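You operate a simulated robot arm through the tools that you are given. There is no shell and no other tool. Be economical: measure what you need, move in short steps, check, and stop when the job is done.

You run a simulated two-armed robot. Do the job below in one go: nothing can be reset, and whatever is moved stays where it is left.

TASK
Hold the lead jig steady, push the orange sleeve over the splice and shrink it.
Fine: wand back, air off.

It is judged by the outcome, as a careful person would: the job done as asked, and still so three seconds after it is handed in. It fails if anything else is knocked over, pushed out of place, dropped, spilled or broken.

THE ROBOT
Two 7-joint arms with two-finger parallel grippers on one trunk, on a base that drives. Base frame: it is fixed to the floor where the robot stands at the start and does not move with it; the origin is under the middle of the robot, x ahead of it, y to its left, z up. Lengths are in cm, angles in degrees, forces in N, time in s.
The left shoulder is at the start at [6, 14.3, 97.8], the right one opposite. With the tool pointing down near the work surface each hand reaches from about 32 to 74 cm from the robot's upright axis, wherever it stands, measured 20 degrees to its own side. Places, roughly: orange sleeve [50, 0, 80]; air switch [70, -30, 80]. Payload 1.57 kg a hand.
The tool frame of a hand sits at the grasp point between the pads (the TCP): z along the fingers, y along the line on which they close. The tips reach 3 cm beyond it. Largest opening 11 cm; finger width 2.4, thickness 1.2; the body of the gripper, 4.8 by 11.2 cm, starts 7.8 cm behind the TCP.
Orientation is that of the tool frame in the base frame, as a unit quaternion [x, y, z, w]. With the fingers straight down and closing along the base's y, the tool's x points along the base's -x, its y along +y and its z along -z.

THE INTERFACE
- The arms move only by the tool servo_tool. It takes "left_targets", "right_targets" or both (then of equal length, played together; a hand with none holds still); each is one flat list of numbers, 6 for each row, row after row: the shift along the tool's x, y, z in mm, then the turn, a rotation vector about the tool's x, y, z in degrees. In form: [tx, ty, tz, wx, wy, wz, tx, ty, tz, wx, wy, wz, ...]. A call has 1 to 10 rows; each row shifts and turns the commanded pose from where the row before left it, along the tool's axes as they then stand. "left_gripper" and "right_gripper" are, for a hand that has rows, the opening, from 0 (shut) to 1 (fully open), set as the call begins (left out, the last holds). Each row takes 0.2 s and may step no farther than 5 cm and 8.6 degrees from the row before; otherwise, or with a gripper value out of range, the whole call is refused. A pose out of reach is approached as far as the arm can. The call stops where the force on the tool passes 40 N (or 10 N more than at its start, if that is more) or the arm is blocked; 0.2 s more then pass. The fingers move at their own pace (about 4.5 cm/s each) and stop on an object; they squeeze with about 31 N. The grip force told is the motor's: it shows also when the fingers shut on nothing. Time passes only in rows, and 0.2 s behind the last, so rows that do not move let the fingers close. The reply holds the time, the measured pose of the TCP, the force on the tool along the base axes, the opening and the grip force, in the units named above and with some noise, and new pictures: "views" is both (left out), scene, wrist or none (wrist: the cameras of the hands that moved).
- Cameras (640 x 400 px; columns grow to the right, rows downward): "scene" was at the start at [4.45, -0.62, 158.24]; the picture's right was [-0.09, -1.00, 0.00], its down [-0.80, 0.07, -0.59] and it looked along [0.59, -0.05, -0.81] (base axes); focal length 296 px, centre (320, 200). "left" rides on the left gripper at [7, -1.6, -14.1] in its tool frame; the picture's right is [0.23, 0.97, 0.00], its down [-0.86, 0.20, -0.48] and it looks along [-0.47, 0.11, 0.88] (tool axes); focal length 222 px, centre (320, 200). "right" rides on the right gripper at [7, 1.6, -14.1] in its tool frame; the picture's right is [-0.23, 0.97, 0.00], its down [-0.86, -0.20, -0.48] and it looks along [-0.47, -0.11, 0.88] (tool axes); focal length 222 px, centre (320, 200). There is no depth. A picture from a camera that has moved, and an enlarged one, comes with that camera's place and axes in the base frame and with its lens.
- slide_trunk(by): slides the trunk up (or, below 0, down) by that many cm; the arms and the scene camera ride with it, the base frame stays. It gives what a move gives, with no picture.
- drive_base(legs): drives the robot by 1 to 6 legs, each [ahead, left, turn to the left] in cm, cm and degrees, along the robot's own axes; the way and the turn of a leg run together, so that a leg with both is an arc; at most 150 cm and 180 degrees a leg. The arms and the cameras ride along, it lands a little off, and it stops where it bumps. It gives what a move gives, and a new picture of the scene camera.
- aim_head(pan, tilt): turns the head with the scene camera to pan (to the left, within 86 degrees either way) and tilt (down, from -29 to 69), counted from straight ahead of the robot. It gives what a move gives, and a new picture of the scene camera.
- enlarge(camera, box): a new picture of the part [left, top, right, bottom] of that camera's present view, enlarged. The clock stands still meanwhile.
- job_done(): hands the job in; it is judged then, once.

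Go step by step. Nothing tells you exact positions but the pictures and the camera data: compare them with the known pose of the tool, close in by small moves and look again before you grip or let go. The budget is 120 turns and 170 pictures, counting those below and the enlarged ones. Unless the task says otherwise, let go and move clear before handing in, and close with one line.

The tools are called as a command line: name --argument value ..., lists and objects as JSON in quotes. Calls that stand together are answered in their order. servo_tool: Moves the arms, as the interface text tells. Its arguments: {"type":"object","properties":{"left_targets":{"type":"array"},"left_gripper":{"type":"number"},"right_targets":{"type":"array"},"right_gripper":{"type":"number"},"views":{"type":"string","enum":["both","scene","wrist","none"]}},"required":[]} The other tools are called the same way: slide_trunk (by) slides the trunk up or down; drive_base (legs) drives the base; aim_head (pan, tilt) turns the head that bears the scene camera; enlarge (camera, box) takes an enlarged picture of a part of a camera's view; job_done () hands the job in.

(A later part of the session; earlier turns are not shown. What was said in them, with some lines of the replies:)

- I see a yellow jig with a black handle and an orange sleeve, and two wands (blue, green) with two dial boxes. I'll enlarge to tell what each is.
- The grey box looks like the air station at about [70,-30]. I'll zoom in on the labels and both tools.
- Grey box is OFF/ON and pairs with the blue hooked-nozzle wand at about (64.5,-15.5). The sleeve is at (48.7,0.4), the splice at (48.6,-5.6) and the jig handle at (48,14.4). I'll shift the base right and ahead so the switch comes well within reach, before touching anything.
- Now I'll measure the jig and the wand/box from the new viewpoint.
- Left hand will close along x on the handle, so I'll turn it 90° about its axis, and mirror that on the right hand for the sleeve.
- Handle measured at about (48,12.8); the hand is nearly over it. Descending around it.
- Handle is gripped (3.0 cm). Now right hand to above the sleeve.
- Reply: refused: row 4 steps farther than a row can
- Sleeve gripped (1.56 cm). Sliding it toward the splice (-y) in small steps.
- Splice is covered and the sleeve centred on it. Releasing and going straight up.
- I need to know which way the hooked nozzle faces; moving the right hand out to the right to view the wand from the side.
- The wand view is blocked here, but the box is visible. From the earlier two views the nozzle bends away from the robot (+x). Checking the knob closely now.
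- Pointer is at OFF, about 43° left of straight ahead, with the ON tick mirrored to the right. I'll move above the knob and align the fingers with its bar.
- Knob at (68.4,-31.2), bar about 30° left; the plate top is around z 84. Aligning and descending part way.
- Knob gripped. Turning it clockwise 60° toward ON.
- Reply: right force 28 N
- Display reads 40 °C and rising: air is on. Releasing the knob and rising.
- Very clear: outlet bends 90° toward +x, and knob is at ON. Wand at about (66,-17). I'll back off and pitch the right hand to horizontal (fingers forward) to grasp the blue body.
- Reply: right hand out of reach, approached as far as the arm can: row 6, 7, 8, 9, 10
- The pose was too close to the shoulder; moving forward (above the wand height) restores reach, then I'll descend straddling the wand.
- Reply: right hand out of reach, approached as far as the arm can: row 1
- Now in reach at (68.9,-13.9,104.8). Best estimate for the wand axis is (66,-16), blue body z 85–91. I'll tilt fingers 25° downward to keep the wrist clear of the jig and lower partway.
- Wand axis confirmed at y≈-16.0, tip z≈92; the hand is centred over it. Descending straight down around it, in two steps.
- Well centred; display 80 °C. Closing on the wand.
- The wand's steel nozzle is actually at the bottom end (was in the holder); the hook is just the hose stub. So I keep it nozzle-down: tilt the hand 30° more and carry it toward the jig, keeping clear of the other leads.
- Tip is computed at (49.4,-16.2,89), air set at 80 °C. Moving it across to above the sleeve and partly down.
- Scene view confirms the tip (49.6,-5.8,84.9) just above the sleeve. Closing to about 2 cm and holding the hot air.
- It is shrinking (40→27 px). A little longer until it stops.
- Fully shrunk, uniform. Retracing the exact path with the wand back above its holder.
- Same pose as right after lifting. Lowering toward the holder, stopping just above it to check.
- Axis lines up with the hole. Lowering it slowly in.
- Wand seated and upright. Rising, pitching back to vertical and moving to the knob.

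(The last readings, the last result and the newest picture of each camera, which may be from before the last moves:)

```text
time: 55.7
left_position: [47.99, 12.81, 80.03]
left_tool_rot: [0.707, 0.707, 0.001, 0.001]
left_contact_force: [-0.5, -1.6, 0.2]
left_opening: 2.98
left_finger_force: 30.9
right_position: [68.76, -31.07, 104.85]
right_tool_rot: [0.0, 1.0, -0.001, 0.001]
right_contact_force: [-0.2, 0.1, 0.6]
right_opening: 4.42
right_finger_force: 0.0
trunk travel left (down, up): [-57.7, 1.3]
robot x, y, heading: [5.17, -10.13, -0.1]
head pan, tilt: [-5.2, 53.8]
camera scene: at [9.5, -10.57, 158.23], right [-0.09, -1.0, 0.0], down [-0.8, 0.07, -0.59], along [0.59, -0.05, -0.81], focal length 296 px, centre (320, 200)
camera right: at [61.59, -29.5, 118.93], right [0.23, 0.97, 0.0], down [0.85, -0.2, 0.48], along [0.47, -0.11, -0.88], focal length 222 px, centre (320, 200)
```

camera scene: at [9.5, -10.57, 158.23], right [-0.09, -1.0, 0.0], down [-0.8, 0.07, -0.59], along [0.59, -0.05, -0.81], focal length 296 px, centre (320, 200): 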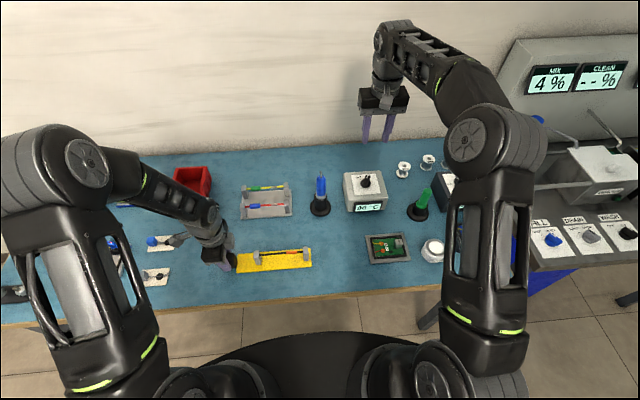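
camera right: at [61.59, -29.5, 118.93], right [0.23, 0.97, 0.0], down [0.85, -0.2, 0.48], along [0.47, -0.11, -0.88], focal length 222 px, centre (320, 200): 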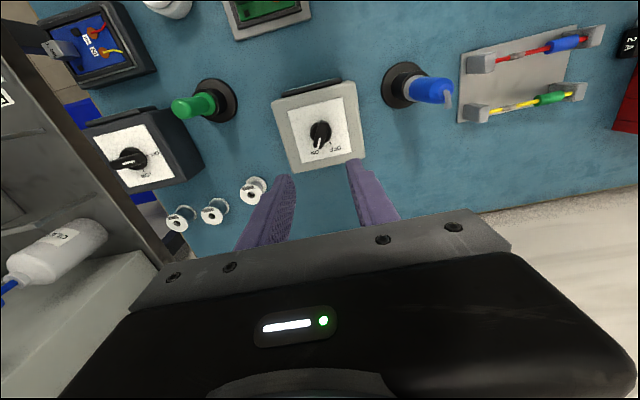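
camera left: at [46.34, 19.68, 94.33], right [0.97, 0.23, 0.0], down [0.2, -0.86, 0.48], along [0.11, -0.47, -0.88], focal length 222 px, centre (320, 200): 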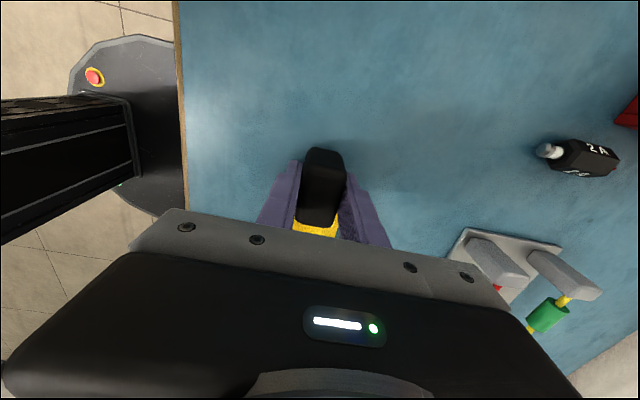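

servo_tool --right_targets '[3.6, -2.8, 0, 0, 0, 7.5, 0, 0, 0, 0, 0, 7.5, 0, 0, 0, 0, 0, 7.5, 0, 0, 0, 0, 0, 7.5, 0, 0, 45, 0, 0, 0, 0, 0, 45, 0, 0, 0, 0, 0, 45, 0, 0, 0, 0, 0, 10, 0, 0, 0]' --views "none"

enlarge --camera "right" --box '[220, 100, 420, 225]'

```text
time: 57.5
left_position: [47.95, 12.81, 80.16]
left_tool_rot: [0.707, 0.707, 0.001, 0.0]
left_contact_force: [-1.1, 1.2, -0.1]
left_opening: 2.99
left_finger_force: 31.2
right_position: [68.29, -31.47, 90.08]
right_tool_rot: [0.26, 0.966, 0.001, 0.001]
right_contact_force: [0.1, -0.2, 0.5]
right_opening: 4.39
right_finger_force: 0.1
trunk travel left (down, up): [-57.7, 1.3]
robot x, y, heading: [5.16, -9.69, -0.0]
head pan, tilt: [-5.2, 53.8]
```

```text
3.20 times, centred on (320, 162) of right
camera zoom: at [62.94, -26.63, 104.12], right [0.68, 0.73, 0.0], down [0.64, -0.6, 0.48], along [0.35, -0.33, -0.88], focal length 711 px, centre (320, 320)
```

zoom: 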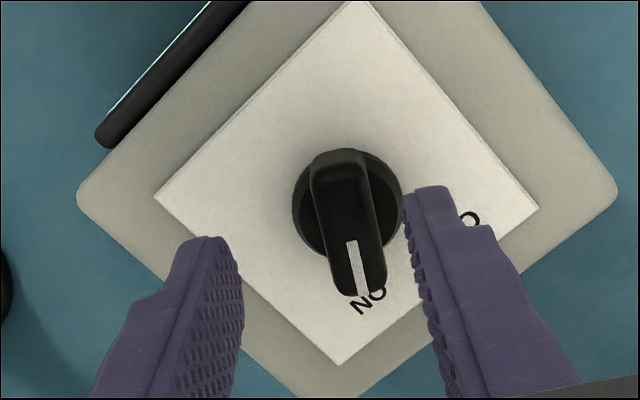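

The knob sits about 6 mm left of the finger centre; correcting, then lowering and gripping.

servo_tool --right_targets '[3, 5.5, 0, 0, 0, 0, 0, 0, 9, 0, 0, 0, 0, 0, 9, 0, 0, 0]' --views "none"

enlarge --camera "right" --box '[220, 100, 420, 225]'

```text
time: 58.3
left_position: [48.05, 12.69, 80.13]
left_tool_rot: [0.708, 0.706, 0.0, 0.001]
left_contact_force: [-0.9, 0.8, 0.4]
left_opening: 2.97
left_finger_force: 31.1
right_position: [68.21, -30.87, 88.3]
right_tool_rot: [0.259, 0.966, 0.0, 0.002]
right_contact_force: [0.5, 0.0, 0.2]
right_opening: 4.42
right_finger_force: 0.0
trunk travel left (down, up): [-57.7, 1.3]
robot x, y, heading: [5.19, -9.96, -0.2]
head pan, tilt: [-5.2, 53.8]
```

```text
3.20 times, centred on (320, 162) of right
camera zoom: at [62.85, -25.95, 102.34], right [0.68, 0.73, 0.0], down [0.64, -0.6, 0.48], along [0.35, -0.33, -0.88], focal length 711 px, centre (320, 320)
```

zoom: 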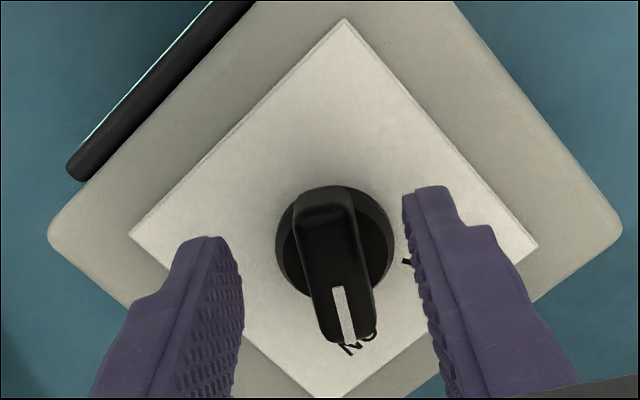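

servo_tool --right_targets '[0, 2.5, 0, 0, 0, 0, 0, 0, 0, 0, 0, 0]' --views "none"

servo_tool --right_targets '[0, 0, 0, 0, 0, 0, 0, 0, 0, 0, 0, 0, 0, 0, 0, 0, 0, 0, 0, 0, 0, 0, 0, 0]' --right_gripper 0.0 --views "none"

servo_tool --right_targets '[0, 0, 0, 0, 0, -7.5, 0, 0, 0, 0, 0, -7.5, 0, 0, 0, 0, 0, -7.5, 0, 0, 0, 0, 0, -7.5, 0, 0, 0, 0, 0, -7.5, 0, 0, 0, 0, 0, -7.5, 0, 0, 0, 0, 0, -7.5, 0, 0, 0, 0, 0, -7.5, 0, 0, 0, 0, 0, 0]' --views "scene"

enlarge --camera "scene" --box '[290, 150, 410, 222]'

```text
time: 58.9
left_position: [47.99, 12.66, 80.03]
left_tool_rot: [0.708, 0.707, 0.001, 0.001]
left_contact_force: [0.6, -0.6, 0.2]
left_opening: 2.97
left_finger_force: 30.6
right_position: [68.36, -30.52, 88.47]
right_tool_rot: [0.26, 0.966, 0.0, 0.001]
right_contact_force: [-0.8, 0.3, 0.3]
right_opening: 4.39
right_finger_force: 0.1
trunk travel left (down, up): [-57.7, 1.3]
robot x, y, heading: [5.14, -10.07, -0.3]
head pan, tilt: [-5.2, 53.8]
```

```text
time: 59.9
left_position: [47.94, 12.75, 80.1]
left_tool_rot: [0.708, 0.707, 0.001, 0.001]
left_contact_force: [-0.3, -0.1, 1.1]
left_opening: 3.01
left_finger_force: 30.6
right_position: [68.35, -30.63, 88.36]
right_tool_rot: [0.26, 0.966, -0.001, 0.001]
right_contact_force: [0.0, 0.0, -0.6]
right_opening: 1.6
right_finger_force: 32.0
trunk travel left (down, up): [-57.7, 1.3]
robot x, y, heading: [4.72, -10.13, -0.0]
head pan, tilt: [-5.2, 53.8]
```

```text
time: 61.9
left_position: [48.06, 12.64, 80.23]
left_tool_rot: [0.708, 0.707, 0.002, -0.001]
left_contact_force: [0.3, 0.0, -0.4]
left_opening: 2.98
left_finger_force: 31.4
right_position: [68.24, -31.34, 88.34]
right_tool_rot: [-0.257, 0.966, -0.003, 0.001]
right_contact_force: [-2.5, -30.7, 7.4]
right_opening: 1.58
right_finger_force: 31.2
trunk travel left (down, up): [-57.7, 1.3]
robot x, y, heading: [5.12, -9.98, -0.3]
head pan, tilt: [-5.2, 53.8]
camera scene: at [9.4, -10.92, 158.24], right [-0.09, -1.0, 0.0], down [-0.8, 0.08, -0.59], along [0.59, -0.05, -0.81], focal length 296 px, centre (320, 200)
```

scene: 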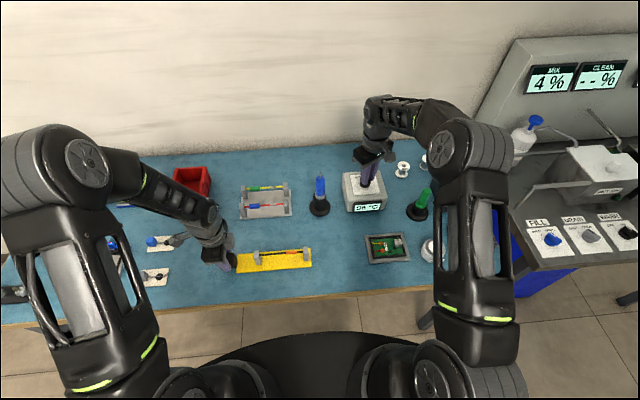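

```text
5.33 times, centred on (350, 186) of scene
camera zoom: at [9.4, -10.92, 158.24], right [-0.09, -1.0, 0.0], down [-0.8, 0.08, -0.59], along [0.59, -0.05, -0.81], focal length 1580 px, centre (160, 275)
```

zoom: 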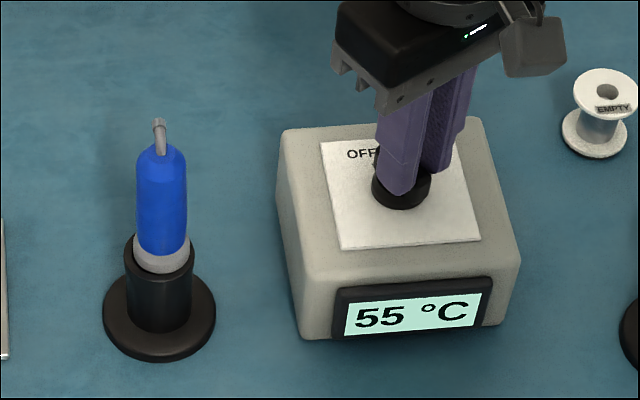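

Display falling (55 °C): air is off. Releasing the knob and rising.

servo_tool --right_targets '[0, 0, 0, 0, 0, 0, 0, 0, 0, 0, 0, 0, 0, 0, 0, 0, 0, 0]' --right_gripper 0.4 --views "none"

servo_tool --right_targets '[0, 0, -20, 0, 0, 0, 0, 0, -45, 0, 0, 0, 0, 0, -45, 0, 0, 0, 0, 0, -45, 0, 0, 0, 0, 0, -45, 0, 0, 0]' --views "wrist"

enlarge --camera "right" --box '[230, 60, 430, 185]'

```text
time: 62.7
left_position: [48.1, 12.87, 80.19]
left_tool_rot: [0.707, 0.707, 0.0, 0.001]
left_contact_force: [1.1, 1.9, 3.1]
left_opening: 2.97
left_finger_force: 31.5
right_position: [68.32, -30.48, 88.4]
right_tool_rot: [-0.259, 0.966, 0.0, 0.001]
right_contact_force: [0.5, -0.4, 0.3]
right_opening: 4.41
right_finger_force: 0.0
trunk travel left (down, up): [-57.7, 1.3]
robot x, y, heading: [4.91, -10.05, 0.1]
head pan, tilt: [-5.2, 53.8]
```

```text
time: 63.9
left_position: [48.03, 12.89, 80.11]
left_tool_rot: [0.707, 0.707, 0.002, 0.0]
left_contact_force: [0.5, 1.1, -0.6]
left_opening: 3.01
left_finger_force: 30.7
right_position: [67.99, -30.06, 107.33]
right_tool_rot: [-0.26, 0.966, 0.001, 0.002]
right_contact_force: [-0.2, 0.2, 0.4]
right_opening: 4.43
right_finger_force: 0.1
right hand out of reach, approached as far as the arm can: row 5
trunk travel left (down, up): [-57.7, 1.3]
robot x, y, heading: [4.55, -10.12, -0.0]
head pan, tilt: [-5.2, 53.8]
camera right: at [61.16, -32.24, 121.35], right [-0.29, 0.96, 0.0], down [0.84, 0.26, 0.48], along [0.46, 0.14, -0.88], focal length 222 px, centre (320, 200)
```

right: 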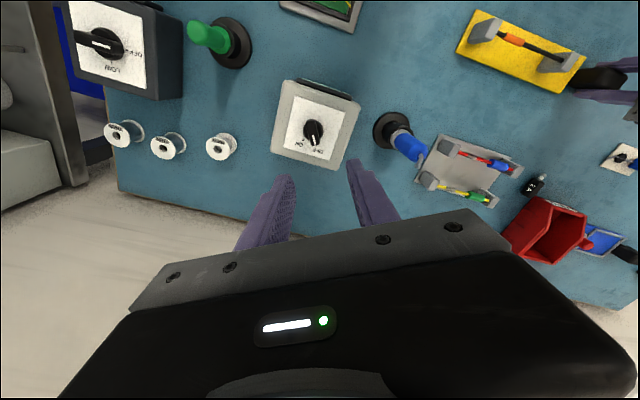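

```text
3.20 times, centred on (330, 122) of right
camera zoom: at [61.16, -32.24, 121.35], right [-0.29, 0.96, 0.0], down [0.84, 0.26, 0.48], along [0.46, 0.14, -0.88], focal length 711 px, centre (288, 448)
```

zoom: 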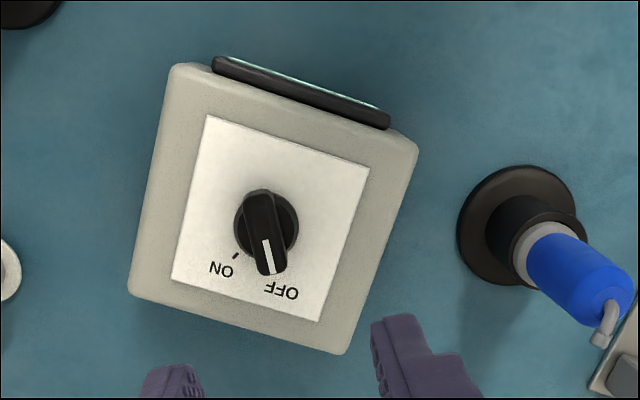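

Pointer at OFF, box unmoved, wand in its holder. Now releasing the jig handle and lifting the left hand away.

servo_tool --left_targets '[0, 0, 0, 0, 0, 0, 0, 0, 0, 0, 0, 0, 0, 0, 0, 0, 0, 0, 0, 0, 0, 0, 0, 0, 0, 0, 0, 0, 0, 0]' --left_gripper 0.85 --views "none"

servo_tool --left_targets '[0, 0, -25, 0, 0, 0, 0, 0, -45, 0, 0, 0, 0, 0, -45, 0, 0, 0, 0, 0, -45, 0, 0, 0, 0, 0, -45, 0, 0, 0]' --right_targets '[45, 0, 0, 0, 0, 0, 45, 0, 0, 0, 0, 0, 45, 0, 0, 0, 0, 0, 0, 0, 0, 0, 0, 0, 0, 0, 0, 0, 0, 0]' --views "scene"

enlarge --camera "scene" --box '[210, 220, 330, 290]'

enlarge --camera "scene" --box '[290, 150, 410, 222]'

```text
time: 65.1
left_position: [47.99, 12.75, 80.03]
left_tool_rot: [0.707, 0.707, 0.0, 0.001]
left_contact_force: [0.2, 0.3, -0.1]
left_opening: 9.36
left_finger_force: 0.2
right_position: [68.19, -30.37, 107.16]
right_tool_rot: [-0.258, 0.966, 0.0, 0.002]
right_contact_force: [0.2, 0.5, 0.7]
right_opening: 4.41
right_finger_force: 0.0
trunk travel left (down, up): [-57.7, 1.3]
robot x, y, heading: [4.98, -9.84, 0.2]
head pan, tilt: [-5.2, 53.8]
```

```text
time: 66.3
left_position: [47.99, 12.69, 100.74]
left_tool_rot: [0.708, 0.707, 0.001, 0.0]
left_contact_force: [-0.7, 0.7, -0.4]
left_opening: 9.34
left_finger_force: 0.0
right_position: [56.51, -37.15, 107.21]
right_tool_rot: [-0.257, 0.966, -0.001, 0.001]
right_contact_force: [0.3, -0.5, -0.6]
right_opening: 4.38
right_finger_force: 0.0
trunk travel left (down, up): [-57.7, 1.3]
robot x, y, heading: [5.33, -9.86, -0.0]
head pan, tilt: [-5.2, 53.8]
camera scene: at [9.34, -10.58, 158.24], right [-0.09, -1.0, 0.0], down [-0.8, 0.07, -0.59], along [0.59, -0.05, -0.81], focal length 296 px, centre (320, 200)
```

scene: 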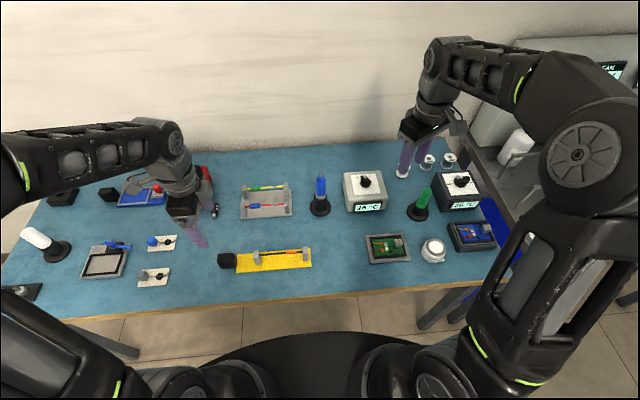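

```text
5.33 times, centred on (270, 255) of scene
camera zoom: at [9.34, -10.58, 158.24], right [-0.09, -1.0, 0.0], down [-0.8, 0.07, -0.59], along [0.59, -0.05, -0.81], focal length 1580 px, centre (587, -93)
```

zoom: 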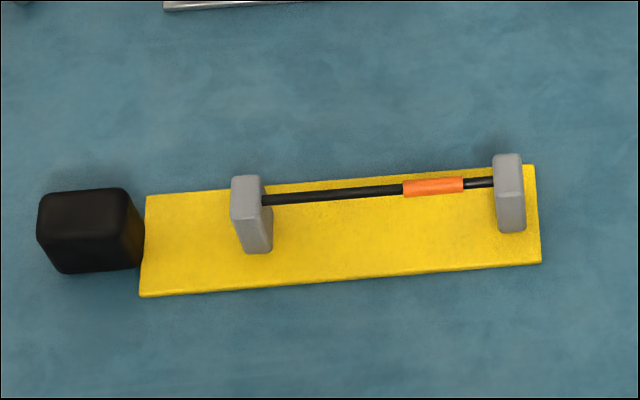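

```text
5.33 times, centred on (350, 186) of scene
camera zoom: at [9.34, -10.58, 158.24], right [-0.09, -1.0, 0.0], down [-0.8, 0.07, -0.59], along [0.59, -0.05, -0.81], focal length 1580 px, centre (160, 275)
```

zoom: 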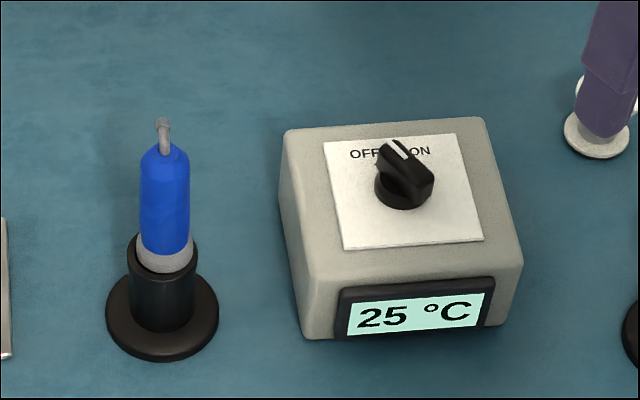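

The shrunk sleeve sits centred over the splice, the jig is in its place, the wand is in its holder, and the station reads 25 °C with the knob at OFF. Both hands are clear, so I'm handing in.

job_done

```text
The job is handed in.
```

The orange sleeve is over the splice and fully shrunk, the wand is back in its holder, the air is off, and both hands are clear of the jig.
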